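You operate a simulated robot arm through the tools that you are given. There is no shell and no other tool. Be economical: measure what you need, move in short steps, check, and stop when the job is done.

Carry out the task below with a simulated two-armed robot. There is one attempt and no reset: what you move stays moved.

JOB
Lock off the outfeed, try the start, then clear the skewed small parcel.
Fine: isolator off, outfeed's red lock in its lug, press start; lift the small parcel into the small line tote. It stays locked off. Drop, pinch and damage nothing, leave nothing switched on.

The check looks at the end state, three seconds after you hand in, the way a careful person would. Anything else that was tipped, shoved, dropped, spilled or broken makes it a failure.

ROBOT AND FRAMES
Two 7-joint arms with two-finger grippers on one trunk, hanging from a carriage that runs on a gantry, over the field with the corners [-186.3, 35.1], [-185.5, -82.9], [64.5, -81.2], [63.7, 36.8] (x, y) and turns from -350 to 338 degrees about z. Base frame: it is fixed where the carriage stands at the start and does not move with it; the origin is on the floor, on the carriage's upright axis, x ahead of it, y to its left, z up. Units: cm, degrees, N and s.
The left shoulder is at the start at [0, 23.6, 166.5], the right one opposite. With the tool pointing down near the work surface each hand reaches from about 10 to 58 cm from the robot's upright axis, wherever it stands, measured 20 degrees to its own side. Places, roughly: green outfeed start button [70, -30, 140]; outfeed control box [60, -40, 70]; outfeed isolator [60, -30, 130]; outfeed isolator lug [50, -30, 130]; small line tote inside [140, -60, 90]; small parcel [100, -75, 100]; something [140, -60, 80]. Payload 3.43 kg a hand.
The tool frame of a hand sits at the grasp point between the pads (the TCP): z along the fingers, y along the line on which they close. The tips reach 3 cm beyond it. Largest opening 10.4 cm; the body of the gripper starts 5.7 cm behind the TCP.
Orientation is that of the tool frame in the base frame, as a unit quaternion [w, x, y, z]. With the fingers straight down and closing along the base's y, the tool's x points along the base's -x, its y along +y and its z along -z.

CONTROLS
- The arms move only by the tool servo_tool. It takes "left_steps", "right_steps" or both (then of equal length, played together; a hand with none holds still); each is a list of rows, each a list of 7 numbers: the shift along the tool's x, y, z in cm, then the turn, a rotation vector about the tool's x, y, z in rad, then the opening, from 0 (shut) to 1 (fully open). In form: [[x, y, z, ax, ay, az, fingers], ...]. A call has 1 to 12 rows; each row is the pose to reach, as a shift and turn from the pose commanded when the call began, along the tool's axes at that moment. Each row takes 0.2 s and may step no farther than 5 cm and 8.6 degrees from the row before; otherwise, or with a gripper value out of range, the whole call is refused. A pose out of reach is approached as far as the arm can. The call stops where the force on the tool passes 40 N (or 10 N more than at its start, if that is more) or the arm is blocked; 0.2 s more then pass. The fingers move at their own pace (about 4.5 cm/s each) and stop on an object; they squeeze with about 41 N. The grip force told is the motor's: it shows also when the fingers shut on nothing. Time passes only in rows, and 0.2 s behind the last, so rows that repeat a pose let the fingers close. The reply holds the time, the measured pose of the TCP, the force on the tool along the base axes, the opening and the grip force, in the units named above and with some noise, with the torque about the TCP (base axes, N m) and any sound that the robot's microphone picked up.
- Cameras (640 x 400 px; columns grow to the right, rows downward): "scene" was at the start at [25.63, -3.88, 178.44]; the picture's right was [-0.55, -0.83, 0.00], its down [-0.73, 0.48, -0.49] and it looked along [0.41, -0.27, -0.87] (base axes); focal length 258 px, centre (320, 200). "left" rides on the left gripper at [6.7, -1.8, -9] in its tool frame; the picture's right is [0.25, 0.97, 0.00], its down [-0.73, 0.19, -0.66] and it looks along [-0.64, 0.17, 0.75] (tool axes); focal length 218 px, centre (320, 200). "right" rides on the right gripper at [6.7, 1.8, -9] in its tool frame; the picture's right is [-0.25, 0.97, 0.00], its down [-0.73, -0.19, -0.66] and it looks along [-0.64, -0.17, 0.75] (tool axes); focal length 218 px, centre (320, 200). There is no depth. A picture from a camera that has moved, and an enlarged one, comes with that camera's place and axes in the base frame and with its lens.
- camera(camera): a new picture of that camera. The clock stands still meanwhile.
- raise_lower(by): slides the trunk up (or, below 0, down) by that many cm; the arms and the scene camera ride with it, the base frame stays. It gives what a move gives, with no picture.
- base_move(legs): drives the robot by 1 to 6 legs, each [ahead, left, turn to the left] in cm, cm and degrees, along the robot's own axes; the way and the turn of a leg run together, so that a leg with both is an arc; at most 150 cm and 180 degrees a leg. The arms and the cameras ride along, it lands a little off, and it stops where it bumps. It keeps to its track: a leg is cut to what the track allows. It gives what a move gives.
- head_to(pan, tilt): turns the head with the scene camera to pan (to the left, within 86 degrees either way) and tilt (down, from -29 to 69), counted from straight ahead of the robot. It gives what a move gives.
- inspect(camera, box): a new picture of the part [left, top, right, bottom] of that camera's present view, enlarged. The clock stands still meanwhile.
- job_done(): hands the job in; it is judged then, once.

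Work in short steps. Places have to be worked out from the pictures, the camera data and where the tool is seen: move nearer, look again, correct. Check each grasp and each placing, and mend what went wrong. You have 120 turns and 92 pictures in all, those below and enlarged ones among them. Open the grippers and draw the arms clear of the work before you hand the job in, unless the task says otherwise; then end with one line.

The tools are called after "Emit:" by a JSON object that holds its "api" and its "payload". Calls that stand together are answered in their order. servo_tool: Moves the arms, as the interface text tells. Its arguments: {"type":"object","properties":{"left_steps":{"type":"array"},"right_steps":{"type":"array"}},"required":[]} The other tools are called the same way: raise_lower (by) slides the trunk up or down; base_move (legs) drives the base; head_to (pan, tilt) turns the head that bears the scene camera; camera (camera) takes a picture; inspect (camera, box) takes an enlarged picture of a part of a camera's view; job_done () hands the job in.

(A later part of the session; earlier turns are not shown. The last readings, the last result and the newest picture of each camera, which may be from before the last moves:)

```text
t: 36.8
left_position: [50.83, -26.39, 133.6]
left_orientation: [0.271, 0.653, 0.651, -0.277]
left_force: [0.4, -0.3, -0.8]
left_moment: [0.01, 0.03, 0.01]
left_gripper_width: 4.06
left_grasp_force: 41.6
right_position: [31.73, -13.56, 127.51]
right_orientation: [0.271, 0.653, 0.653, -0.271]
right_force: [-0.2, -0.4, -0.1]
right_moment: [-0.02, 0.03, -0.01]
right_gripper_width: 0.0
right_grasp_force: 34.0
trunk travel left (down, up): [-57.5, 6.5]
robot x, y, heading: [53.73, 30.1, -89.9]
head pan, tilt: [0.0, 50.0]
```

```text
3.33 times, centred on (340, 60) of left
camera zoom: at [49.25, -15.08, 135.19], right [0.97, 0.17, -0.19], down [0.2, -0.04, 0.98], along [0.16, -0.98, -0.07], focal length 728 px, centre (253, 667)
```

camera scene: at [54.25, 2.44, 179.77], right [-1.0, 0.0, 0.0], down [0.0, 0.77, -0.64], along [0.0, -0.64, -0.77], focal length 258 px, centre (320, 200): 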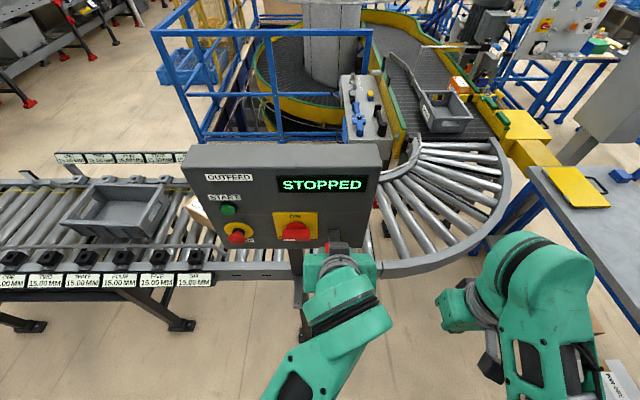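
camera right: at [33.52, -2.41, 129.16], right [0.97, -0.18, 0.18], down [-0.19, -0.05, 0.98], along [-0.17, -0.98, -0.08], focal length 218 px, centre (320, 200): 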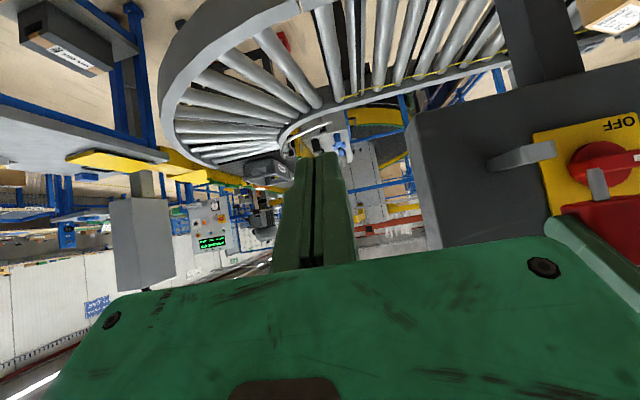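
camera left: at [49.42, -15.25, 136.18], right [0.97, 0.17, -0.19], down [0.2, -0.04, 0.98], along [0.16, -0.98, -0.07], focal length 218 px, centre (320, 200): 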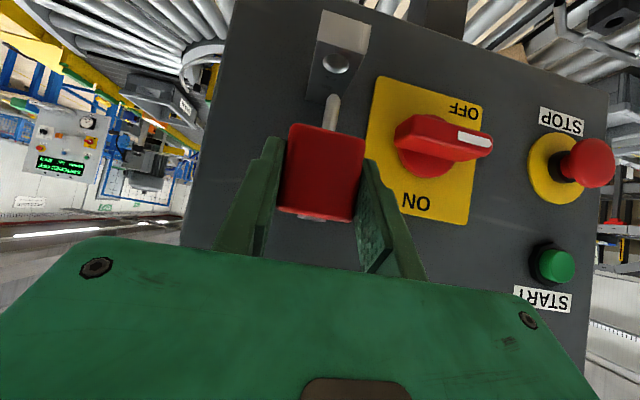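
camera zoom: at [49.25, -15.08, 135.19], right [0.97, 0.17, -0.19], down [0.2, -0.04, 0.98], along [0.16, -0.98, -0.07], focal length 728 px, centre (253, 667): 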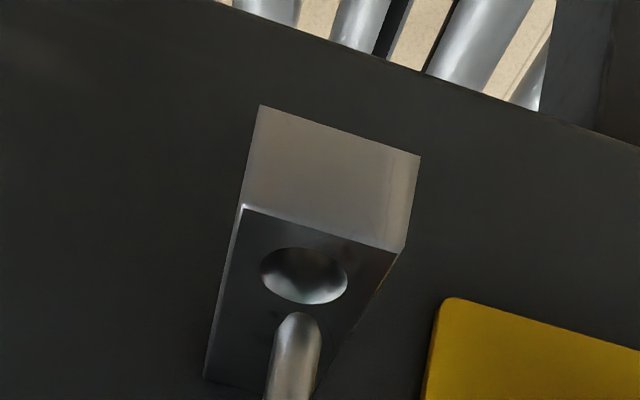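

Pin tip and funnel hole align within ~1 mm. Lower 1.5 cm and check force.

Emit:
{"api": "servo_tool", "payload": {"left_steps": [[0.27, 0, 0.27, 0, 0, 0, 0], [0.53, 0, 0.53, 0, 0, 0, 0], [0.8, 0, 0.8, 0, 0, 0, 0], [1.06, 0, 1.06, 0, 0, 0, 0]]}}

Emit:
{"api": "inspect", "payload": {"camera": "right", "box": [460, 110, 640, 230]}}

```text
t: 37.8
left_position: [50.85, -26.27, 132.5]
left_orientation: [0.272, 0.652, 0.651, -0.279]
left_force: [2.5, 17.8, 16.3]
left_moment: [0.78, -0.07, 0.01]
left_gripper_width: 4.11
left_grasp_force: 41.2
right_position: [31.8, -13.46, 127.57]
right_orientation: [0.27, 0.654, 0.653, -0.27]
right_force: [-0.3, 0.0, 1.4]
right_moment: [-0.01, -0.01, -0.02]
right_gripper_width: 0.0
right_grasp_force: 35.0
trunk travel left (down, up): [-57.5, 6.5]
robot x, y, heading: [53.63, 30.49, -90.0]
head pan, tilt: [0.0, 50.0]
```

```text
3.33 times, centred on (550, 170) of right
camera zoom: at [33.49, -2.33, 129.15], right [0.97, -0.18, 0.18], down [-0.19, -0.05, 0.98], along [-0.17, -0.98, -0.08], focal length 728 px, centre (-447, 300)
```

zoom: 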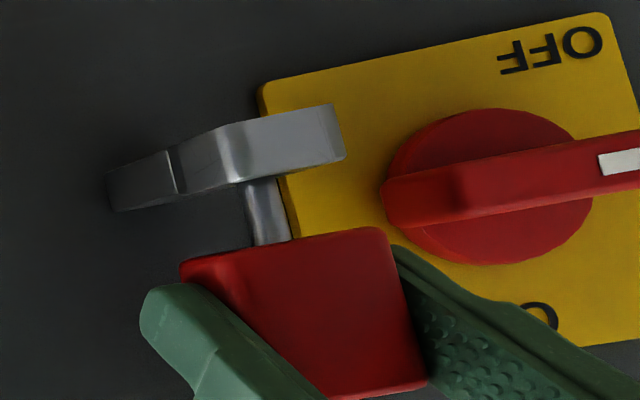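

The pin rides the funnel's rear slope (force +y). Shift 0.3 cm toward +y and continue down.

Emit:
{"api": "servo_tool", "payload": {"left_steps": [[0.14, 0, -0.28, 0, 0, 0, 0], [0.21, 0, -0.21, 0, 0, 0, 0], [0.42, 0, 0.0, 0, 0, 0, 0], [0.63, 0, 0.21, 0, 0, 0, 0]]}}

```text
t: 38.8
left_position: [50.79, -26.03, 131.46]
left_orientation: [0.272, 0.652, 0.651, -0.277]
left_force: [-2.9, -0.2, -0.3]
left_moment: [0.02, 0.11, -0.06]
left_gripper_width: 4.1
left_grasp_force: 40.7
right_position: [31.68, -13.68, 127.5]
right_orientation: [0.27, 0.653, 0.653, -0.271]
right_force: [0.3, -0.1, 0.1]
right_moment: [0.02, -0.02, -0.01]
right_gripper_width: 0.0
right_grasp_force: 34.4
trunk travel left (down, up): [-57.5, 6.5]
robot x, y, heading: [53.71, 30.61, -90.2]
head pan, tilt: [0.0, 50.0]
```

Now it goes in freely with no force. Continue down to seat the body on the lug.

Emit:
{"api": "servo_tool", "payload": {"left_steps": [[0.21, 0, 0.21, 0, 0, 0, 0], [0.42, 0, 0.42, 0, 0, 0, 0], [0.6, 0, 0.6, 0, 0, 0, 0], [0.75, 0, 0.75, 0, 0, 0, 0]]}}

Emit:
{"api": "inspect", "payload": {"camera": "right", "box": [460, 110, 640, 230]}}

```text
t: 39.8
left_position: [50.82, -26.2, 130.62]
left_orientation: [0.271, 0.653, 0.651, -0.277]
left_force: [-1.4, 5.0, 5.3]
left_moment: [0.12, 0.01, 0.04]
left_gripper_width: 4.1
left_grasp_force: 41.3
right_position: [31.67, -13.62, 127.55]
right_orientation: [0.271, 0.654, 0.653, -0.271]
right_force: [-1.1, 0.5, 0.1]
right_moment: [-0.01, 0.03, 0.01]
right_gripper_width: 0.0
right_grasp_force: 34.5
trunk travel left (down, up): [-57.5, 6.5]
robot x, y, heading: [54.13, 30.43, -90.0]
head pan, tilt: [0.0, 50.0]
```

```text
3.33 times, centred on (550, 170) of right
camera zoom: at [33.46, -2.4, 129.15], right [0.97, -0.18, 0.18], down [-0.19, -0.05, 0.98], along [-0.17, -0.98, -0.08], focal length 728 px, centre (-447, 300)
```

zoom: 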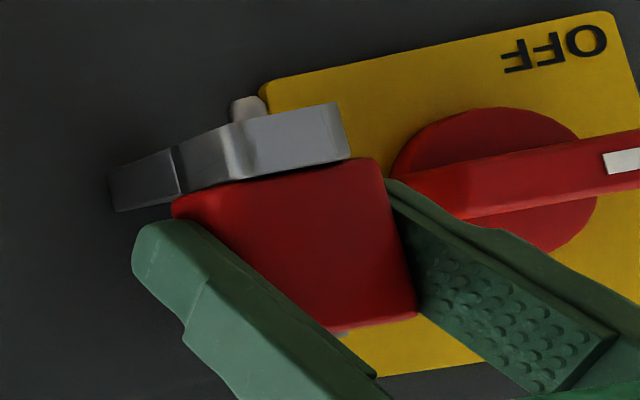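

The lock is seated with its pin through the lug. Release and back off along the approach.

Emit:
{"api": "servo_tool", "payload": {"left_steps": [[0, 0, 0, 0, 0, 0, 0.55], [0, 0, 0, 0, 0, 0, 0.55], [0, 0, 0, 0, 0, 0, 0.55], [0, 0, -3, 0, 0, 0, 0.55], [0, 0, -7, 0, 0, 0, 0.55], [0, 0, -11, 0, 0, 0, 0.55]]}}

Emit:
{"api": "inspect", "payload": {"camera": "right", "box": [460, 110, 640, 230]}}

Emit:
{"api": "camera", "payload": {"camera": "left"}}

```text
t: 41.2
left_position: [50.95, -18.16, 138.24]
left_orientation: [0.271, 0.654, 0.651, -0.276]
left_force: [-0.1, -1.0, -0.3]
left_moment: [0.0, 0.03, 0.02]
left_gripper_width: 5.73
left_grasp_force: 0.0
right_position: [31.66, -13.59, 127.61]
right_orientation: [0.27, 0.653, 0.654, -0.27]
right_force: [-1.0, 0.5, -0.4]
right_moment: [0.0, 0.03, 0.04]
right_gripper_width: 0.0
right_grasp_force: 35.0
trunk travel left (down, up): [-57.5, 6.5]
robot x, y, heading: [54.16, 30.37, -90.0]
head pan, tilt: [0.0, 50.0]
```

```text
3.33 times, centred on (550, 170) of right
camera zoom: at [33.47, -2.41, 129.14], right [0.97, -0.18, 0.18], down [-0.19, -0.05, 0.98], along [-0.17, -0.98, -0.08], focal length 728 px, centre (-447, 300)
```

zoom: 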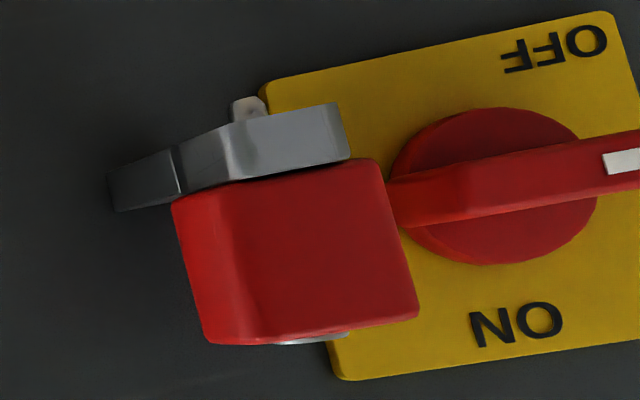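

```text
51 pictures are left
camera left: at [49.44, -6.93, 139.78], right [0.97, 0.17, -0.19], down [0.2, -0.04, 0.98], along [0.16, -0.98, -0.08], focal length 218 px, centre (320, 200)
```

left: 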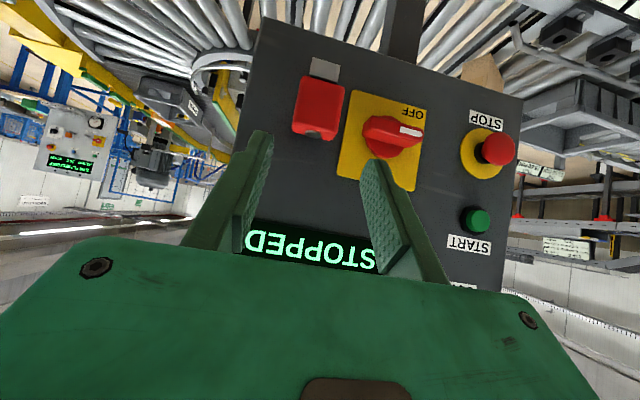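

Lock sits properly. Next, shut the left fingers, level the hand and bring it before the start button.

Emit:
{"api": "servo_tool", "payload": {"left_steps": [[-0.4, 3.6, -0.4, 0, -0.131, 0, 0], [-0.4, 7.2, -0.4, 0, -0.262, 0, 0], [0, 10.8, 0, 0, -0.393, 0, 0], [0.4, 14.4, 0.4, 0, -0.524, 0, 0], [0.8, 18, 0.8, 0, -0.655, 0, 0], [0.85, 21.8, 0.85, 0, -0.785, 0, 0]]}}

Emit:
{"api": "camera", "payload": {"camera": "left"}}

Emit:
{"api": "inspect", "payload": {"camera": "scene", "box": [180, 160, 340, 280]}}

```text
t: 42.6
left_position: [72.75, -18.32, 136.99]
left_orientation: [-0.501, -0.497, -0.497, 0.505]
left_force: [0.1, -0.7, -0.2]
left_moment: [0.02, -0.01, 0.01]
left_gripper_width: 0.0
left_grasp_force: 35.3
right_position: [31.75, -13.67, 127.51]
right_orientation: [0.27, 0.653, 0.653, -0.271]
right_force: [-0.5, 0.3, 0.8]
right_moment: [-0.02, 0.01, 0.0]
right_gripper_width: 0.01
right_grasp_force: 33.9
trunk travel left (down, up): [-57.5, 6.5]
robot x, y, heading: [54.18, 30.14, -90.1]
head pan, tilt: [0.0, 50.0]
```

```text
50 pictures are left
camera left: at [71.13, -9.27, 130.2], right [0.97, -0.01, -0.26], down [0.2, 0.66, 0.72], along [0.17, -0.75, 0.64], focal length 218 px, centre (320, 200)
```

left: 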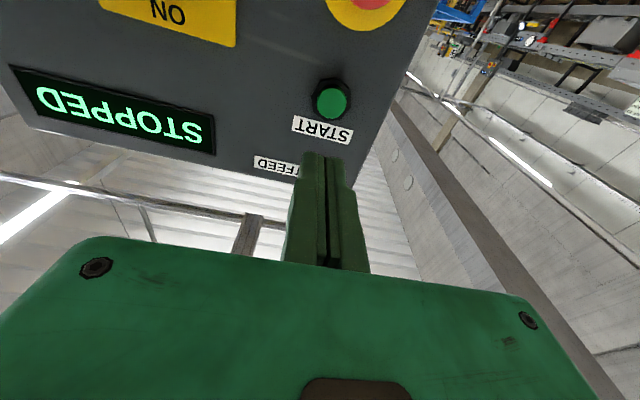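

```text
3.33 times, centred on (260, 220) of scene
camera zoom: at [54.25, 2.44, 179.78], right [-1.0, 0.0, 0.0], down [0.0, 0.77, -0.64], along [0.0, -0.64, -0.77], focal length 860 px, centre (520, 133)
```

zoom: 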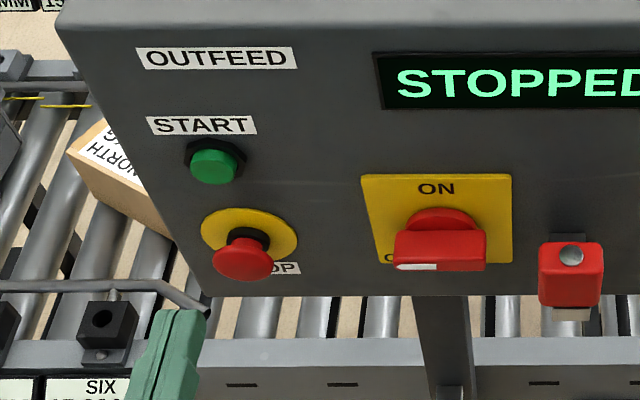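

Button triangulates to [73.8,-30.9,136.6]. Align and advance to just short of it.

Emit:
{"api": "servo_tool", "payload": {"left_steps": [[0.4, 1.05, 3, 0, 0, 0, 0], [0.4, 1.05, 6, 0, 0, 0, 0], [0.4, 1.05, 8, 0, 0, 0, 0], [0.4, 1.05, 8, 0, 0, 0, 0]]}}

Emit:
{"api": "camera", "payload": {"camera": "left"}}

Emit:
{"api": "inspect", "payload": {"camera": "scene", "box": [180, 160, 340, 280]}}

```text
t: 43.6
left_position: [73.86, -26.37, 136.7]
left_orientation: [-0.5, -0.498, -0.498, 0.504]
left_force: [0.0, -0.3, -0.7]
left_moment: [-0.02, 0.01, -0.01]
left_gripper_width: 0.0
left_grasp_force: 34.7
right_position: [31.83, -13.58, 127.6]
right_orientation: [0.271, 0.653, 0.654, -0.27]
right_force: [-0.4, 0.4, 0.1]
right_moment: [0.0, 0.02, -0.03]
right_gripper_width: 0.0
right_grasp_force: 34.4
trunk travel left (down, up): [-57.5, 6.5]
robot x, y, heading: [53.74, 30.26, -89.9]
head pan, tilt: [0.0, 50.0]
```

```text
48 pictures are left
camera left: at [72.16, -17.32, 129.96], right [0.97, -0.01, -0.26], down [0.2, 0.66, 0.72], along [0.17, -0.75, 0.64], focal length 218 px, centre (320, 200)
```

left: 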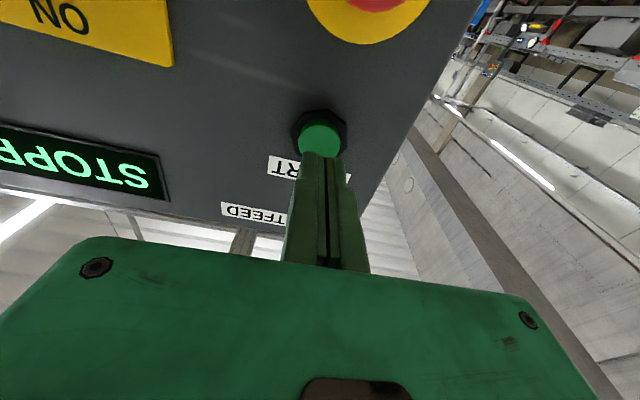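

```text
3.33 times, centred on (260, 220) of scene
camera zoom: at [54.25, 2.44, 179.78], right [-1.0, 0.0, 0.0], down [0.0, 0.77, -0.64], along [0.0, -0.64, -0.77], focal length 860 px, centre (520, 133)
```

zoom: 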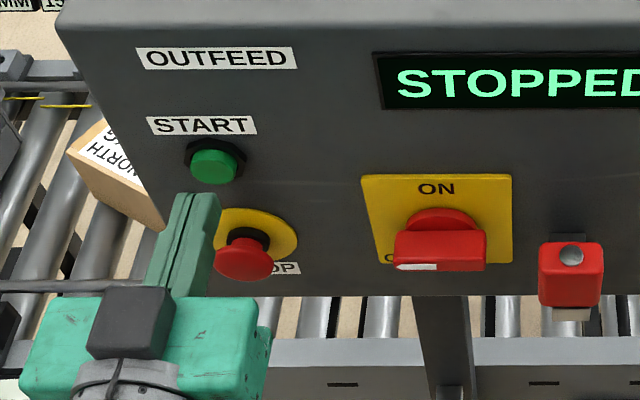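

Aligned. Press slowly.

Emit:
{"api": "servo_tool", "payload": {"left_steps": [[0, -0.2, 0.7, 0, 0, 0, 0], [0, -0.2, 1.1, 0, 0, 0, 0], [0, -0.2, 1.5, 0, 0, 0, 0], [0, -0.2, 1.8, 0, 0, 0, 0], [0, -0.2, 2.0, 0, 0, 0, 0]]}}

Emit:
{"api": "camera", "payload": {"camera": "left"}}

```text
t: 44.8
left_position: [73.46, -28.25, 136.6]
left_orientation: [-0.5, -0.498, -0.497, 0.505]
left_force: [-0.3, 0.5, -0.3]
left_moment: [0.01, 0.01, -0.02]
left_gripper_width: 0.0
left_grasp_force: 34.9
right_position: [31.85, -13.65, 127.51]
right_orientation: [0.27, 0.653, 0.654, -0.27]
right_force: [0.2, -0.4, 0.0]
right_moment: [-0.01, -0.01, 0.01]
right_gripper_width: 0.0
right_grasp_force: 34.8
trunk travel left (down, up): [-57.5, 6.5]
robot x, y, heading: [53.99, 30.05, -90.0]
head pan, tilt: [0.0, 50.0]
```

```text
46 pictures are left
camera left: at [71.86, -19.22, 129.92], right [0.97, -0.01, -0.26], down [0.2, 0.66, 0.72], along [0.17, -0.75, 0.64], focal length 218 px, centre (320, 200)
```

left: 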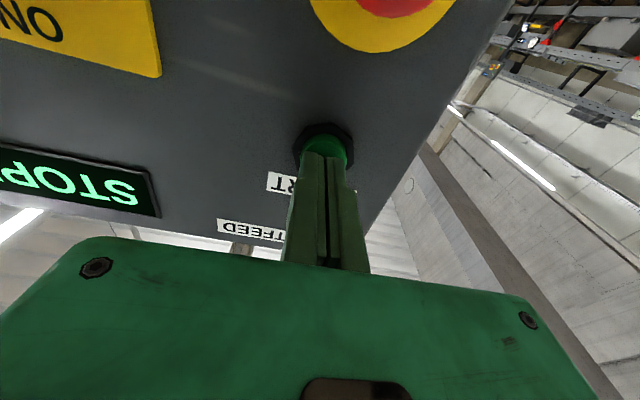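

No contact yet; continue slowly until force appears.

Emit:
{"api": "servo_tool", "payload": {"left_steps": [[0, 0, 0.25, 0, 0, 0, 0], [0, 0, 0.5, 0, 0, 0, 0], [0, 0, 0.7, 0, 0, 0, 0], [0, 0, 0.9, 0, 0, 0, 0], [0, 0, 1.1, 0, 0, 0, 0]]}}

```text
t: 46.0
left_position: [73.48, -29.23, 136.61]
left_orientation: [-0.5, -0.497, -0.498, 0.506]
left_force: [-2.0, 25.2, 5.5]
left_moment: [0.0, -0.06, -0.02]
left_gripper_width: 0.63
left_grasp_force: 34.2
right_position: [31.85, -13.34, 127.33]
right_orientation: [0.27, 0.653, 0.653, -0.27]
right_force: [-0.3, 0.1, 0.0]
right_moment: [0.01, 0.04, 0.0]
right_gripper_width: 0.0
right_grasp_force: 34.6
trunk travel left (down, up): [-57.5, 6.5]
robot x, y, heading: [54.32, 30.28, -90.1]
head pan, tilt: [0.0, 50.0]
heard: click
```

A click: start pressed. Back off and check the panel.

Emit:
{"api": "servo_tool", "payload": {"left_steps": [[0, 0, -2, 0, 0, 0, 0], [0, 0, -6, 0, 0, 0, 0], [0, 0, -10, 0, 0, 0, 0], [0, 0, -12, 0, 0, 0, 0]]}}

Emit:
{"api": "inspect", "payload": {"camera": "scene", "box": [180, 140, 390, 320]}}

```text
t: 47.0
left_position: [73.59, -17.27, 136.34]
left_orientation: [-0.5, -0.498, -0.498, 0.505]
left_force: [0.1, 0.0, -0.2]
left_moment: [0.0, 0.0, 0.03]
left_gripper_width: 0.03
left_grasp_force: 34.9
right_position: [31.65, -13.64, 127.65]
right_orientation: [0.27, 0.653, 0.653, -0.271]
right_force: [-0.4, -0.3, 0.8]
right_moment: [0.02, -0.03, 0.0]
right_gripper_width: 0.0
right_grasp_force: 34.6
trunk travel left (down, up): [-57.5, 6.5]
robot x, y, heading: [54.03, 30.17, -89.6]
head pan, tilt: [0.0, 50.0]
```

```text
2.22 times, centred on (285, 230) of scene
camera zoom: at [54.25, 2.44, 179.77], right [-1.0, 0.0, 0.0], down [0.0, 0.77, -0.64], along [0.0, -0.64, -0.77], focal length 573 px, centre (398, 133)
```

zoom: 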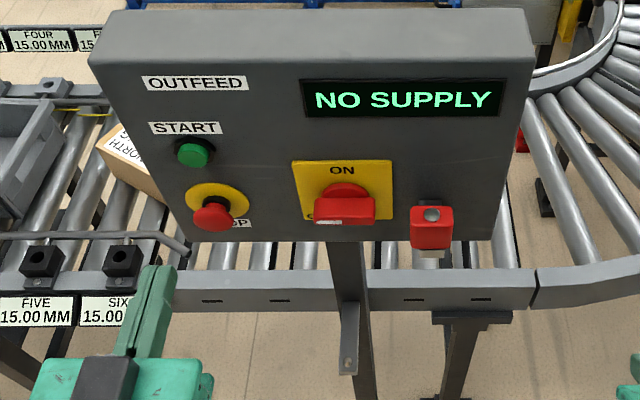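

Panel shows NO SUPPLY: the lock-off is proven. Now tuck both hands back (fingers down) at z≈120 before driving round to the parcel.

Emit:
{"api": "servo_tool", "payload": {"left_steps": [[0, -1, -3, 0, 0.143, 0, 0], [0, -2, -6, 0, 0.286, 0, 0], [1, -3, -9, 0, 0.428, 0, 0], [2.5, -5, -11, 0, 0.571, 0, 0], [4.5, -7, -13, 0, 0.714, 0, 0], [6.5, -9, -14, 0, 0.857, 0, 0], [8.5, -11, -14, 0, 1.0, 0, 0], [10.5, -13, -14, 0, 1.142, 0, 0], [12.5, -15, -14, 0, 1.285, 0, 0], [14.5, -16, -14, 0, 1.428, 0, 0], [16, -17, -14, 0, 1.571, 0, 0]], "right_steps": [[1.1, -0.9, -0.1, 0, 0.071, 0, 0], [2.2, -1.8, -0.2, 0, 0.143, 0, 0], [3.3, -2.7, -0.4, 0, 0.214, 0, 0], [4.4, -3.6, -0.5, 0, 0.286, 0, 0], [5.5, -4.5, -0.7, 0, 0.357, 0, 0], [6.6, -5.4, -0.8, 0, 0.428, 0, 0], [7.7, -6.3, -0.9, 0, 0.5, 0, 0], [8.8, -7.2, -1.1, 0, 0.571, 0, 0], [9.9, -8.1, -1.2, 0, 0.642, 0, 0], [11, -9, -1.3, 0, 0.714, 0, 0], [12.1, -10, -1.5, 0, 0.785, 0, 0]]}}

Emit:
{"api": "base_move", "payload": {"legs": [[0, -54, 0], [0, 0, 90]]}}

Emit:
{"api": "head_to", "payload": {"pan": -60, "tilt": 40}}

Emit:
{"api": "camera", "payload": {"camera": "scene"}}

```text
t: 49.4
left_position: [56.43, -3.58, 120.47]
left_orientation: [0.001, 0.709, 0.705, -0.005]
left_force: [0.7, -0.8, -0.5]
left_moment: [-0.03, 0.03, 0.0]
left_gripper_width: 0.0
left_grasp_force: 34.6
right_position: [21.68, -3.9, 120.13]
right_orientation: [0.0, 0.707, 0.707, 0.0]
right_force: [0.4, -0.5, -0.3]
right_moment: [-0.01, -0.03, 0.0]
right_gripper_width: 0.0
right_grasp_force: 34.7
trunk travel left (down, up): [-57.5, 6.5]
robot x, y, heading: [53.91, 30.41, -90.0]
head pan, tilt: [0.0, 50.0]
```

```text
t: 56.3
left_position: [34.6, 32.71, 120.41]
left_orientation: [0.005, 0.002, 1.0, -0.003]
left_force: [0.9, -0.4, 0.9]
left_moment: [-0.03, -0.01, -0.04]
left_gripper_width: 0.0
left_grasp_force: 35.1
right_position: [35.03, -2.08, 120.07]
right_orientation: [0.0, -0.001, 1.0, 0.0]
right_force: [-0.6, 0.8, 0.5]
right_moment: [0.0, 0.01, 0.0]
right_gripper_width: 0.0
right_grasp_force: 34.8
trunk travel left (down, up): [-57.5, 6.5]
robot x, y, heading: [0.61, 30.07, -0.3]
head pan, tilt: [0.0, 50.0]
```

```text
t: 57.6
left_position: [34.55, 32.64, 120.51]
left_orientation: [0.004, 0.002, 1.0, -0.003]
left_force: [0.0, 0.5, -0.3]
left_moment: [0.01, 0.0, 0.01]
left_gripper_width: 0.02
left_grasp_force: 34.4
right_position: [34.87, -2.01, 120.02]
right_orientation: [-0.001, 0.0, 1.0, 0.0]
right_force: [-0.7, 0.0, 0.1]
right_moment: [0.0, 0.01, 0.0]
right_gripper_width: 0.0
right_grasp_force: 34.4
trunk travel left (down, up): [-57.5, 6.5]
robot x, y, heading: [0.57, 30.31, 0.0]
head pan, tilt: [-60.0, 40.0]
```

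```text
44 pictures are left
camera scene: at [24.91, 22.66, 181.19], right [-0.87, -0.5, 0.0], down [-0.32, 0.56, -0.77], along [0.38, -0.66, -0.64], focal length 258 px, centre (320, 200)
```

scene: 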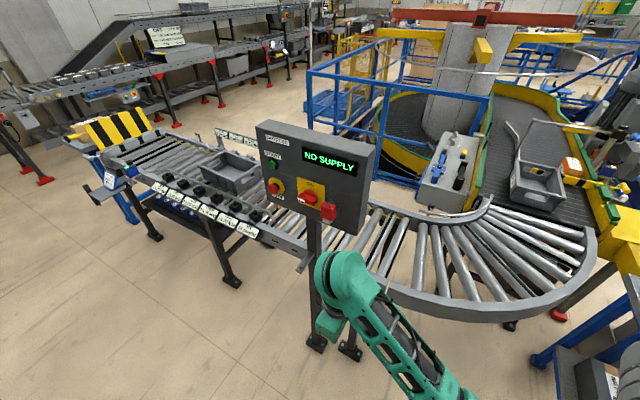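

Path along −y over the curve looks clear below z≈100. I drive to y≈-50 and look again.

Emit:
{"api": "base_move", "payload": {"legs": [[0, -80, 0]]}}

Emit:
{"api": "head_to", "payload": {"pan": -10, "tilt": 35}}

Emit:
{"api": "camera", "payload": {"camera": "scene"}}

Emit:
{"api": "head_to", "payload": {"pan": -70, "tilt": 40}}

Emit:
{"api": "camera", "payload": {"camera": "scene"}}

```text
t: 61.9
left_position: [34.34, -47.44, 120.39]
left_orientation: [0.004, 0.007, 1.0, -0.002]
left_force: [0.2, -0.2, -0.5]
left_moment: [-0.01, 0.02, -0.01]
left_gripper_width: 0.01
left_grasp_force: 34.8
right_position: [34.34, -82.14, 120.03]
right_orientation: [-0.001, 0.004, 1.0, 0.0]
right_force: [-0.5, 0.1, 0.4]
right_moment: [0.02, 0.01, -0.02]
right_gripper_width: 0.0
right_grasp_force: 34.9
trunk travel left (down, up): [-57.5, 6.5]
robot x, y, heading: [0.13, -49.66, -0.5]
head pan, tilt: [-60.0, 40.0]
```

```text
t: 63.0
left_position: [34.16, -47.33, 120.54]
left_orientation: [0.004, 0.006, 1.0, -0.002]
left_force: [-0.1, 0.1, 0.4]
left_moment: [-0.03, -0.02, -0.01]
left_gripper_width: 0.0
left_grasp_force: 34.5
right_position: [34.41, -82.06, 120.09]
right_orientation: [0.0, 0.003, 1.0, 0.0]
right_force: [0.4, -0.3, 0.0]
right_moment: [-0.01, -0.01, -0.01]
right_gripper_width: 0.0
right_grasp_force: 34.7
trunk travel left (down, up): [-57.5, 6.5]
robot x, y, heading: [-0.05, -49.66, -0.1]
head pan, tilt: [-10.0, 35.0]
```

```text
43 pictures are left
camera scene: at [29.05, -51.49, 181.95], right [-0.18, -0.98, 0.0], down [-0.56, 0.1, -0.82], along [0.81, -0.15, -0.57], focal length 258 px, centre (320, 200)
```

scene: 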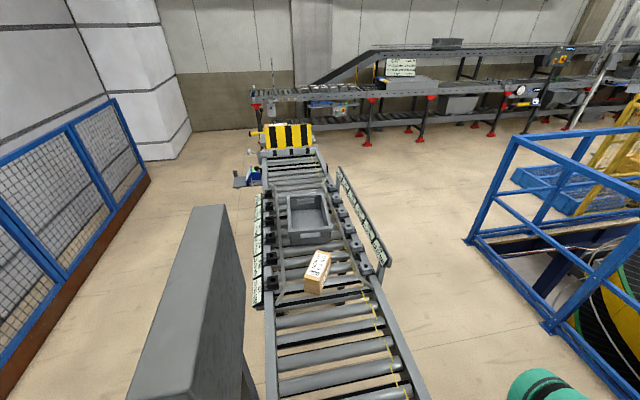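

```text
t: 64.3
left_position: [34.32, -47.4, 120.53]
left_orientation: [0.005, 0.005, 1.0, -0.002]
left_force: [-0.4, 0.5, 0.1]
left_moment: [0.02, 0.01, -0.02]
left_gripper_width: 0.02
left_grasp_force: 34.4
right_position: [34.53, -82.12, 120.12]
right_orientation: [0.0, 0.004, 1.0, -0.001]
right_force: [0.1, -0.2, 0.4]
right_moment: [-0.02, -0.02, -0.03]
right_gripper_width: 0.02
right_grasp_force: 35.0
trunk travel left (down, up): [-57.5, 6.5]
robot x, y, heading: [0.55, -49.53, -0.4]
head pan, tilt: [-70.0, 40.0]
```

```text
42 pictures are left
camera scene: at [23.25, -57.9, 181.19], right [-0.94, -0.34, 0.0], down [-0.22, 0.61, -0.77], along [0.26, -0.72, -0.64], focal length 258 px, centre (320, 200)
```

scene: 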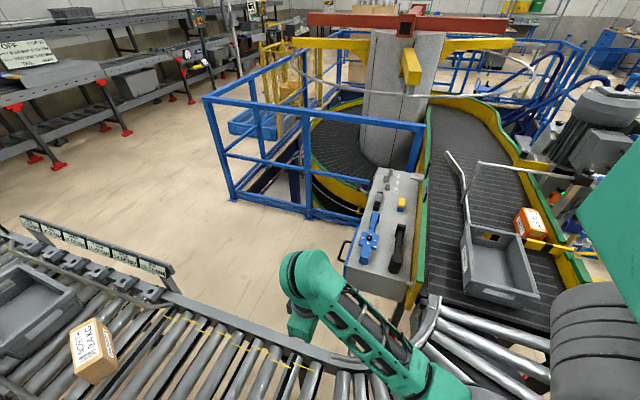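

Parcel at ≈[100,-64], tote interior ≈[120–157,-53…-78]. I'll work with the right arm from near [64,-80] heading 60 (keeps everything off the box). First fold the left hand and lift the right, then go to y≈-75 and turn.

Emit:
{"api": "servo_tool", "payload": {"left_steps": [[4, 0.6, -1.6, 0, 0, 0, 0], [8, 1.2, -3.2, 0, 0, 0, 0], [12, 1.8, -4.8, 0, 0, 0, 0], [15, 2.4, -6.4, 0, 0, 0, 0], [18, 3, -8, 0, 0, 0, 0]], "right_steps": [[0, 0, -1.6, 0, 0, 0, 0], [0, 0, -3.2, 0, 0, 0, 0], [0, 0, -4.8, 0, 0, 0, 0], [0, 0, -6.4, 0, 0, 0, 0], [0, 0, -8, 0, 0, 0, 0]]}}

Emit:
{"api": "base_move", "payload": {"legs": [[0, -26, 0], [0, 0, 60]]}}

Emit:
{"api": "head_to", "payload": {"pan": -60, "tilt": 45}}

Emit:
{"api": "camera", "payload": {"camera": "scene"}}

```text
t: 65.5
left_position: [16.35, -44.19, 127.14]
left_orientation: [0.006, 0.006, 1.0, -0.003]
left_force: [0.2, -0.3, 0.7]
left_moment: [0.03, 0.06, -0.02]
left_gripper_width: 0.0
left_grasp_force: 34.5
left hand out of reach, approached as far as the arm can: row 5
right_position: [34.36, -82.05, 128.01]
right_orientation: [-0.001, 0.003, 1.0, 0.0]
right_force: [0.2, 0.7, 0.4]
right_moment: [0.02, -0.01, -0.01]
right_gripper_width: 0.0
right_grasp_force: 34.4
trunk travel left (down, up): [-57.5, 6.5]
robot x, y, heading: [0.12, -49.77, -0.4]
head pan, tilt: [-70.0, 40.0]
```

```text
t: 70.1
left_position: [3.17, -58.24, 127.03]
left_orientation: [0.008, -0.505, 0.863, 0.0]
left_force: [0.2, -0.8, 0.6]
left_moment: [0.0, -0.01, -0.02]
left_gripper_width: 0.03
left_grasp_force: 34.5
right_position: [44.92, -60.78, 128.12]
right_orientation: [0.001, -0.506, 0.862, 0.0]
right_force: [0.1, -0.7, -0.2]
right_moment: [-0.02, 0.01, 0.0]
right_gripper_width: 0.02
right_grasp_force: 34.3
trunk travel left (down, up): [-57.5, 6.5]
robot x, y, heading: [0.33, -75.12, 60.7]
head pan, tilt: [-70.0, 40.0]
```

```text
t: 70.8
left_position: [3.2, -58.23, 126.97]
left_orientation: [0.008, -0.504, 0.864, -0.001]
left_force: [0.2, 0.8, -0.3]
left_moment: [-0.02, -0.04, 0.02]
left_gripper_width: 0.02
left_grasp_force: 34.2
right_position: [45.08, -60.77, 128.05]
right_orientation: [0.0, -0.506, 0.862, 0.0]
right_force: [-0.6, -0.8, -1.0]
right_moment: [0.03, -0.01, 0.01]
right_gripper_width: 0.0
right_grasp_force: 34.8
trunk travel left (down, up): [-57.5, 6.5]
robot x, y, heading: [0.17, -75.09, 60.8]
head pan, tilt: [-60.0, 45.0]
```

```text
41 pictures are left
camera scene: at [18.12, -57.67, 180.47], right [0.01, -1.0, 0.0], down [-0.71, -0.01, -0.71], along [0.71, 0.01, -0.71], focal length 258 px, centre (320, 200)
```

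scene: 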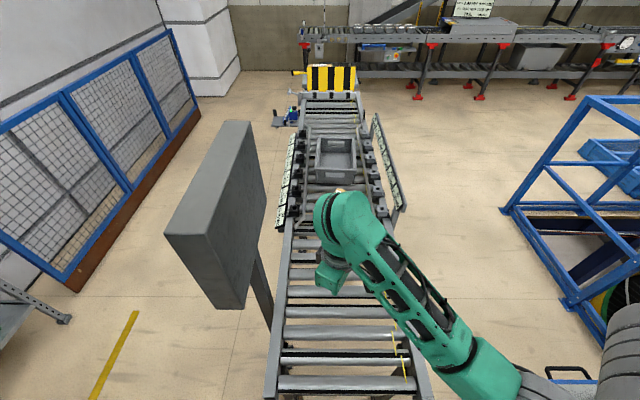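

Clear corridor. I translate to about [60,-79] keeping heading.

Emit:
{"api": "base_move", "payload": {"legs": [[26, -55, 0]]}}

Emit:
{"api": "head_to", "payload": {"pan": -55, "tilt": 55}}

Emit:
{"api": "camera", "payload": {"camera": "scene"}}

Emit:
{"api": "camera", "payload": {"camera": "right"}}

```text
t: 74.3
left_position: [64.88, -62.6, 127.06]
left_orientation: [0.008, -0.499, 0.866, -0.001]
left_force: [-0.5, -0.1, 0.0]
left_moment: [0.02, 0.01, 0.0]
left_gripper_width: 0.0
left_grasp_force: 34.5
right_position: [106.66, -65.42, 128.11]
right_orientation: [0.0, -0.5, 0.866, 0.0]
right_force: [0.1, -0.2, 0.0]
right_moment: [-0.03, -0.03, 0.02]
right_gripper_width: 0.0
right_grasp_force: 33.7
trunk travel left (down, up): [-57.5, 6.5]
robot x, y, heading: [61.9, -79.64, 60.4]
head pan, tilt: [-60.0, 45.0]
```

```text
t: 75.0
left_position: [64.8, -62.5, 127.05]
left_orientation: [0.007, -0.499, 0.866, 0.001]
left_force: [0.1, 0.3, -0.4]
left_moment: [0.01, -0.01, -0.03]
left_gripper_width: 0.0
left_grasp_force: 34.7
right_position: [106.66, -65.55, 128.1]
right_orientation: [-0.001, -0.5, 0.866, 0.0]
right_force: [-1.1, -0.9, -0.4]
right_moment: [0.0, 0.0, -0.01]
right_gripper_width: 0.02
right_grasp_force: 34.9
trunk travel left (down, up): [-57.5, 6.5]
robot x, y, heading: [61.98, -79.35, 59.8]
head pan, tilt: [-55.0, 55.0]
```

```text
40 pictures are left
camera scene: at [78.89, -61.46, 179.13], right [0.09, -1.0, 0.0], down [-0.82, -0.07, -0.57], along [0.57, 0.05, -0.82], focal length 258 px, centre (320, 200)
```

scene: 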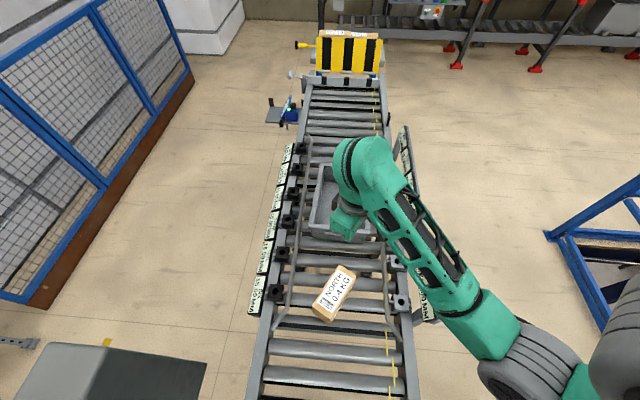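

```text
39 pictures are left
camera right: at [101.79, -70.37, 137.06], right [-0.71, 0.7, 0.0], down [0.53, 0.54, 0.66], along [0.46, 0.47, -0.75], focal length 218 px, centre (320, 200)
```

right: 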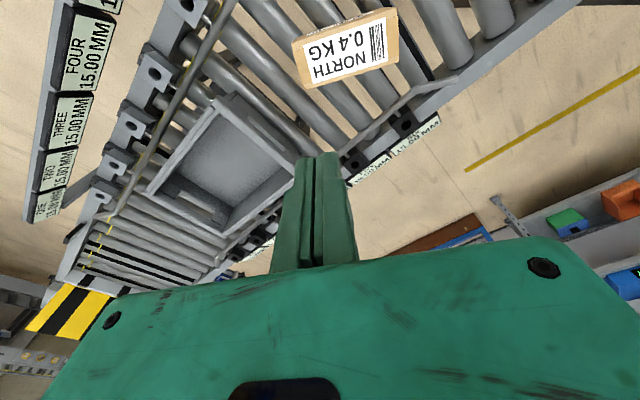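

Parcel "NORTH 0.4 KG" and tote both visible. Enlarge both views for measurement.

Emit:
{"api": "inspect", "payload": {"camera": "scene", "box": [240, 160, 420, 340]}}

Emit:
{"api": "inspect", "payload": {"camera": "right", "box": [130, 0, 430, 250]}}

```text
2.22 times, centred on (330, 250) of scene
camera zoom: at [78.89, -61.46, 179.13], right [0.09, -1.0, 0.0], down [-0.82, -0.07, -0.57], along [0.57, 0.05, -0.82], focal length 573 px, centre (298, 89)
```

zoom: 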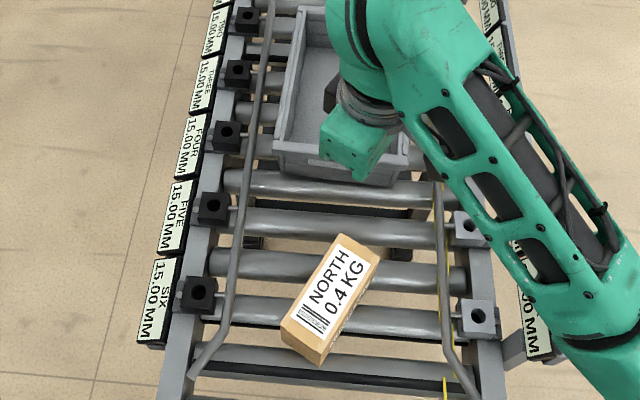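

```text
1.60 times, centred on (280, 125) of right
camera zoom: at [101.79, -70.37, 137.06], right [-0.71, 0.7, 0.0], down [0.53, 0.54, 0.66], along [0.46, 0.47, -0.75], focal length 349 px, centre (384, 320)
```

zoom: 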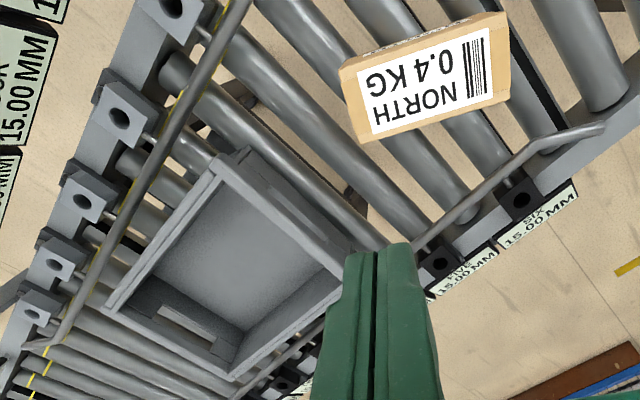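

Parcel top centre ≈[102,-64,99.2], 14×6.2 cm, its short side along heading 60°, so I roll the right hand +90° while opening and hovering over it.

Emit:
{"api": "servo_tool", "payload": {"right_steps": [[0.1, 0.5, 1, 0, 0, 0.143, 1], [0.2, 1, 2, 0, 0, 0.286, 1], [0.3, 1.5, 3, 0, 0, 0.428, 1], [0.4, 2, 4, 0, 0, 0.571, 1], [0.5, 2.5, 5, 0, 0, 0.714, 1], [0.6, 3, 6, 0, 0, 0.857, 1], [0.7, 3.5, 7, 0, 0, 1.0, 1], [0.8, 4, 8, 0, 0, 1.142, 1], [0.9, 4.4, 9, 0, 0, 1.285, 1], [1, 4.6, 10, 0, 0, 1.428, 1], [1.05, 4.8, 11, 0, 0, 1.571, 1]]}}

Emit:
{"api": "camera", "payload": {"camera": "right"}}

Emit:
{"api": "inspect", "payload": {"camera": "scene", "box": [240, 160, 420, 340]}}

```text
t: 77.4
left_position: [64.86, -62.47, 127.04]
left_orientation: [0.007, -0.499, 0.866, -0.001]
left_force: [0.2, 0.2, -0.6]
left_moment: [-0.01, -0.02, 0.01]
left_gripper_width: 0.0
left_grasp_force: 34.6
right_position: [108.95, -69.96, 118.16]
right_orientation: [-0.001, 0.247, 0.969, 0.001]
right_force: [-0.4, 0.4, -0.9]
right_moment: [-0.01, -0.02, -0.01]
right_gripper_width: 10.4
right_grasp_force: 0.1
right hand out of reach, approached as far as the arm can: row 10, 11
trunk travel left (down, up): [-57.5, 6.5]
robot x, y, heading: [61.43, -79.88, 60.3]
head pan, tilt: [-55.0, 55.0]
```

```text
36 pictures are left
camera right: at [103.83, -65.1, 127.1], right [0.69, 0.73, 0.0], down [0.55, -0.52, 0.66], along [0.48, -0.45, -0.75], focal length 218 px, centre (320, 200)
```

right: 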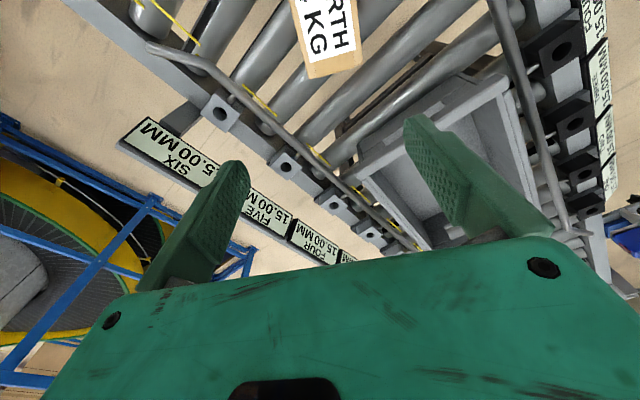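

```text
2.22 times, centred on (330, 250) of scene
camera zoom: at [78.9, -61.45, 179.14], right [0.09, -1.0, 0.0], down [-0.82, -0.07, -0.57], along [0.57, 0.05, -0.82], focal length 573 px, centre (298, 89)
```

zoom: 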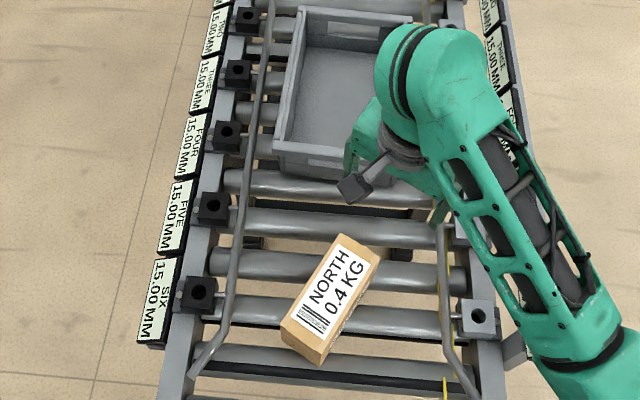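

The +90 roll ran into the wrist's limit. I'll unroll and use −90 instead (gripper is symmetric).

Emit:
{"api": "servo_tool", "payload": {"right_steps": [[0.6, 0.2, -0.5, 0, 0, -0.143, 1], [1.2, 0.4, -1, 0, 0, -0.286, 1], [1.8, 0.6, -1.5, 0, 0, -0.428, 1], [2.4, 0.8, -2, 0, 0, -0.571, 1], [3.0, 1.0, -2.5, 0, 0, -0.714, 1], [3.6, 1.2, -3, 0, 0, -0.857, 1], [4.2, 1.4, -3.5, 0, 0, -1.0, 1], [4.8, 1.6, -4, 0, 0, -1.142, 1], [5.4, 1.8, -4, 0, 0, -1.285, 1], [6, 2, -4, 0, 0, -1.428, 1], [6.8, 2, -4, 0, 0, -1.571, 1]]}}

Emit:
{"api": "servo_tool", "payload": {"right_steps": [[0, 0, 0, 0, 0, -0.143, 1], [0, 0, 0, 0, 0, -0.286, 1], [0, 0, 0, 0, 0, -0.428, 1], [0, 0, 0, 0, 0, -0.571, 1], [0, 0, 0, 0, 0, -0.714, 1], [0, 0, 0, 0, 0, -0.857, 1], [0, 0, 0, 0, 0, -1.0, 1], [0, 0, 0, 0, 0, -1.142, 1], [0, 0, 0, 0, 0, -1.285, 1], [0, 0, 0, 0, 0, -1.428, 1], [0, 0, 0, 0, 0, -1.571, 1]]}}

```text
t: 79.8
left_position: [64.92, -62.5, 127.0]
left_orientation: [0.008, -0.499, 0.867, -0.001]
left_force: [-0.4, 0.0, -0.1]
left_moment: [0.01, 0.03, 0.02]
left_gripper_width: 0.01
left_grasp_force: 34.5
right_position: [103.79, -64.79, 122.36]
right_orientation: [0.0, -0.502, 0.865, 0.0]
right_force: [-0.3, -0.6, -0.4]
right_moment: [-0.02, -0.02, 0.0]
right_gripper_width: 10.39
right_grasp_force: 0.1
trunk travel left (down, up): [-57.5, 6.5]
robot x, y, heading: [61.56, -79.17, 60.2]
head pan, tilt: [-55.0, 55.0]
```

```text
t: 82.2
left_position: [64.81, -62.56, 127.07]
left_orientation: [0.008, -0.499, 0.866, 0.0]
left_force: [0.2, 0.1, -1.0]
left_moment: [0.0, -0.02, 0.01]
left_gripper_width: 0.01
left_grasp_force: 34.7
right_position: [103.93, -64.93, 122.4]
right_orientation: [0.0, 0.967, -0.256, 0.0]
right_force: [0.0, -1.1, -0.6]
right_moment: [-0.02, -0.02, 0.02]
right_gripper_width: 10.38
right_grasp_force: 0.0
trunk travel left (down, up): [-57.5, 6.5]
robot x, y, heading: [61.59, -79.08, 60.1]
head pan, tilt: [-55.0, 55.0]
```

Works at −90. Look from the right camera to verify alignment over the parcel.

Emit:
{"api": "camera", "payload": {"camera": "right"}}

Emit:
{"api": "inspect", "payload": {"camera": "scene", "box": [240, 160, 420, 340]}}

```text
34 pictures are left
camera right: at [108.83, -69.61, 131.4], right [-0.7, -0.71, 0.0], down [-0.54, 0.53, 0.66], along [-0.47, 0.46, -0.75], focal length 218 px, centre (320, 200)
```

right: 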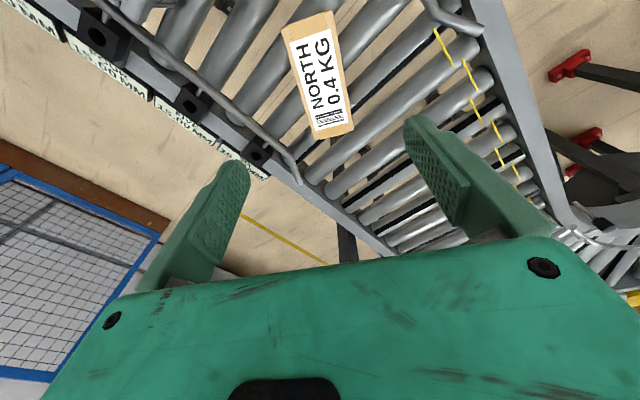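

```text
2.22 times, centred on (330, 250) of scene
camera zoom: at [78.88, -61.46, 179.12], right [0.09, -1.0, 0.0], down [-0.82, -0.07, -0.57], along [0.57, 0.05, -0.82], focal length 573 px, centre (298, 89)
```

zoom: 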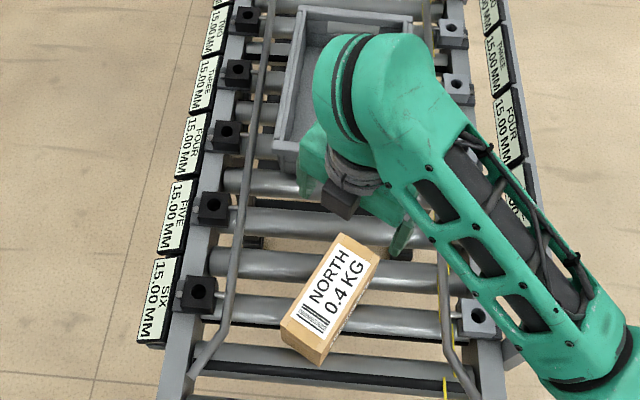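

Estimate centre [103,-64.2], top z 94–99. Descend to z≈111 and look again.

Emit:
{"api": "servo_tool", "payload": {"right_steps": [[-0.5, -0.1, 4, 0, 0, 0, 1], [-1.1, -0.16, 8, 0, 0, 0, 1], [-1.1, -0.16, 11, 0, 0, 0, 1], [-1.1, -0.16, 11, 0, 0, 0, 1]]}}

Emit:
{"api": "camera", "payload": {"camera": "right"}}

Emit:
{"api": "inspect", "payload": {"camera": "scene", "box": [270, 220, 410, 340]}}

```text
t: 83.2
left_position: [64.78, -62.52, 127.09]
left_orientation: [0.007, -0.499, 0.867, -0.001]
left_force: [-0.2, -0.2, -0.9]
left_moment: [0.0, 0.01, -0.01]
left_gripper_width: 0.01
left_grasp_force: 35.0
right_position: [103.37, -64.24, 111.46]
right_orientation: [0.0, 0.966, -0.257, 0.0]
right_force: [-0.6, -0.4, 0.1]
right_moment: [0.04, 0.0, -0.01]
right_gripper_width: 10.41
right_grasp_force: 0.2
trunk travel left (down, up): [-57.5, 6.5]
robot x, y, heading: [61.56, -79.01, 60.1]
head pan, tilt: [-55.0, 55.0]
```

```text
32 pictures are left
camera right: at [108.12, -68.91, 120.45], right [-0.7, -0.71, 0.0], down [-0.54, 0.53, 0.66], along [-0.47, 0.46, -0.75], focal length 218 px, centre (320, 200)
```

right: 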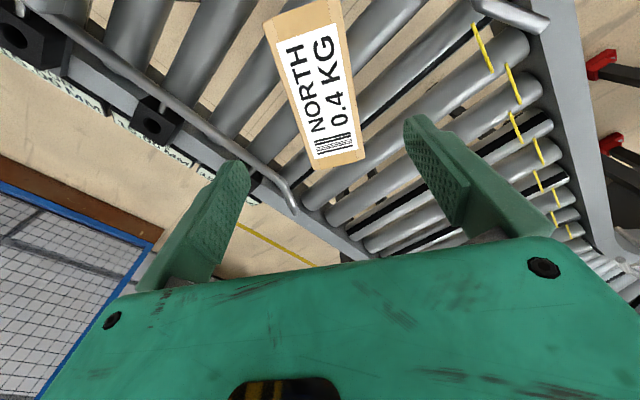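

```text
3.33 times, centred on (340, 280) of scene
camera zoom: at [78.88, -61.46, 179.12], right [0.09, -1.0, 0.0], down [-0.82, -0.07, -0.57], along [0.57, 0.05, -0.82], focal length 860 px, centre (253, -67)
```

zoom: 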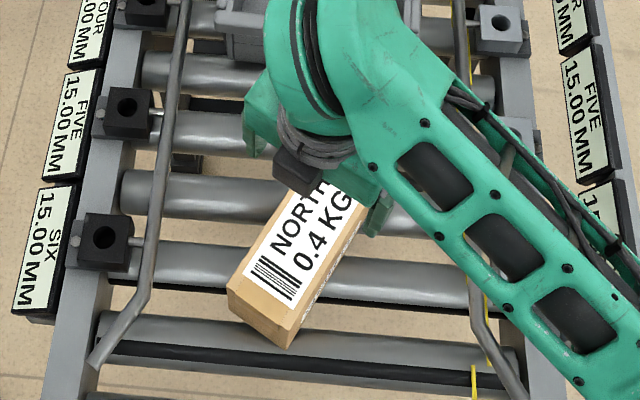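

Consistent: parcel top z≈97, centre [102.5,-64.0], aligned with tool. Descend to TCP z≈94.

Emit:
{"api": "servo_tool", "payload": {"right_steps": [[-0.5, 0.1, 4, 0, 0, 0, 1], [-0.88, 0.22, 8, 0, 0, 0, 1], [-0.88, 0.22, 11, 0, 0, 0, 1], [-0.88, 0.22, 14, 0, 0, 0, 1], [-0.88, 0.22, 16, 0, 0, 0, 1], [-0.88, 0.22, 17.3, 0, 0, 0, 1]]}}

Emit:
{"api": "camera", "payload": {"camera": "right"}}

```text
t: 84.6
left_position: [64.9, -62.48, 127.07]
left_orientation: [0.008, -0.499, 0.866, -0.001]
left_force: [0.5, 0.3, -0.3]
left_moment: [0.0, -0.01, 0.0]
left_gripper_width: 0.0
left_grasp_force: 35.3
right_position: [102.2, -63.89, 94.07]
right_orientation: [0.0, 0.966, -0.258, 0.0]
right_force: [-0.5, 0.3, 0.0]
right_moment: [0.01, -0.01, 0.0]
right_gripper_width: 10.4
right_grasp_force: 0.0
trunk travel left (down, up): [-57.5, 6.5]
robot x, y, heading: [61.54, -79.02, 60.3]
head pan, tilt: [-55.0, 55.0]
```

```text
30 pictures are left
camera right: at [107.1, -68.7, 103.04], right [-0.7, -0.71, 0.0], down [-0.54, 0.53, 0.66], along [-0.47, 0.46, -0.75], focal length 218 px, centre (320, 200)
```

right: 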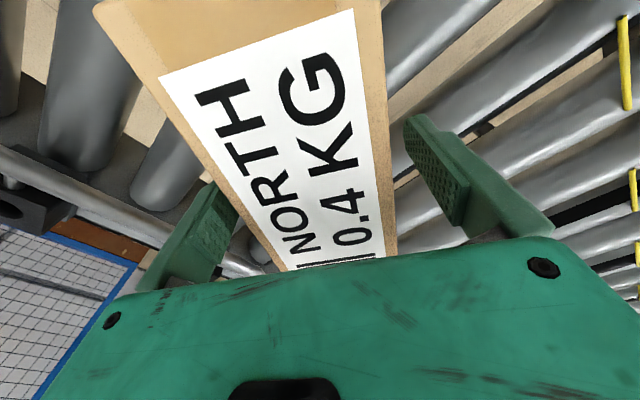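

Fingers straddle the parcel with no contact. Close.

Emit:
{"api": "servo_tool", "payload": {"right_steps": [[0, 0, 0, 0, 0, 0, 0.5], [0, 0, 0, 0, 0, 0, 0.5], [0, 0, 0, 0, 0, 0, 0.5], [0, 0, 0, 0, 0, 0, 0.5], [0, 0, 0, 0, 0, 0, 0.5]]}}

```text
t: 85.8
left_position: [64.87, -62.47, 127.13]
left_orientation: [0.008, -0.499, 0.867, -0.001]
left_force: [0.6, -0.4, -1.2]
left_moment: [0.01, 0.01, -0.01]
left_gripper_width: 0.01
left_grasp_force: 34.4
right_position: [102.18, -63.94, 94.06]
right_orientation: [0.0, 0.966, -0.257, 0.001]
right_force: [0.3, 0.3, 0.5]
right_moment: [0.01, -0.15, 0.04]
right_gripper_width: 6.96
right_grasp_force: 41.0
trunk travel left (down, up): [-57.5, 6.5]
robot x, y, heading: [61.69, -79.41, 60.0]
head pan, tilt: [-55.0, 55.0]
```

Gripped (7.0 cm, 41 N). Lift straight up.

Emit:
{"api": "servo_tool", "payload": {"right_steps": [[0, 0, -2, 0, 0, 0, 0.5], [0, 0, -5, 0, 0, 0, 0.5], [0, 0, -9, 0, 0, 0, 0.5], [0, 0, -13, 0, 0, 0, 0.5], [0, 0, -17, 0, 0, 0, 0.5], [0, 0, -21, 0, 0, 0, 0.5], [0, 0, -25, 0, 0, 0, 0.5]]}}

Emit:
{"api": "camera", "payload": {"camera": "scene"}}

Emit:
{"api": "camera", "payload": {"camera": "left"}}

```text
t: 87.4
left_position: [64.8, -62.59, 126.97]
left_orientation: [0.007, -0.499, 0.867, 0.0]
left_force: [-0.1, 0.2, 0.4]
left_moment: [-0.02, 0.01, 0.03]
left_gripper_width: 0.0
left_grasp_force: 34.5
right_position: [102.25, -63.99, 119.37]
right_orientation: [-0.001, 0.966, -0.259, 0.0]
right_force: [-0.1, 0.6, -4.5]
right_moment: [0.02, 0.0, -0.01]
right_gripper_width: 6.97
right_grasp_force: 40.6
trunk travel left (down, up): [-57.5, 6.5]
robot x, y, heading: [61.45, -79.3, 60.2]
head pan, tilt: [-55.0, 55.0]
```

```text
29 pictures are left
camera scene: at [78.88, -61.46, 179.12], right [0.09, -1.0, 0.0], down [-0.82, -0.07, -0.57], along [0.57, 0.05, -0.82], focal length 258 px, centre (320, 200)
```

scene: 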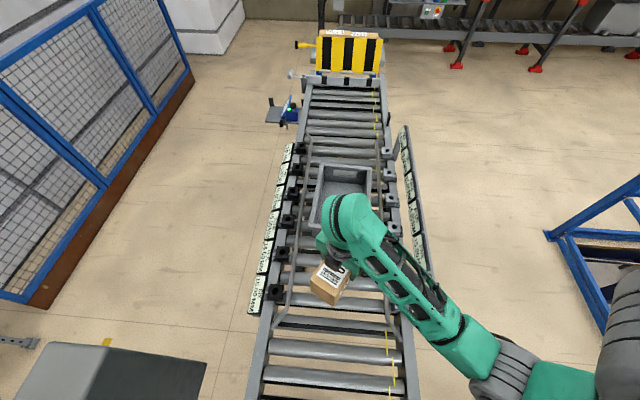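

```text
28 pictures are left
camera left: at [63.04, -69.14, 135.99], right [-0.96, 0.27, -0.01], down [0.19, 0.72, 0.66], along [0.18, 0.64, -0.75], focal length 218 px, centre (320, 200)
```

left: 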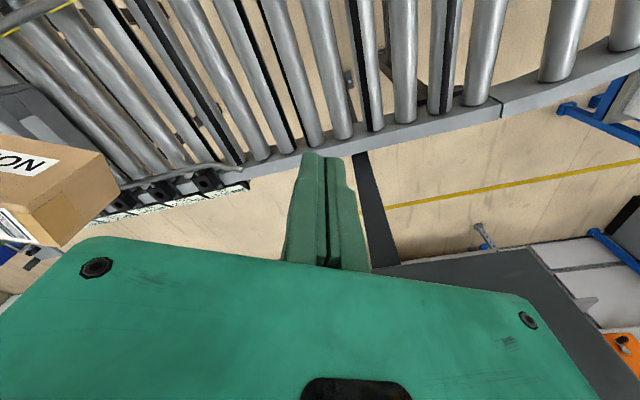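

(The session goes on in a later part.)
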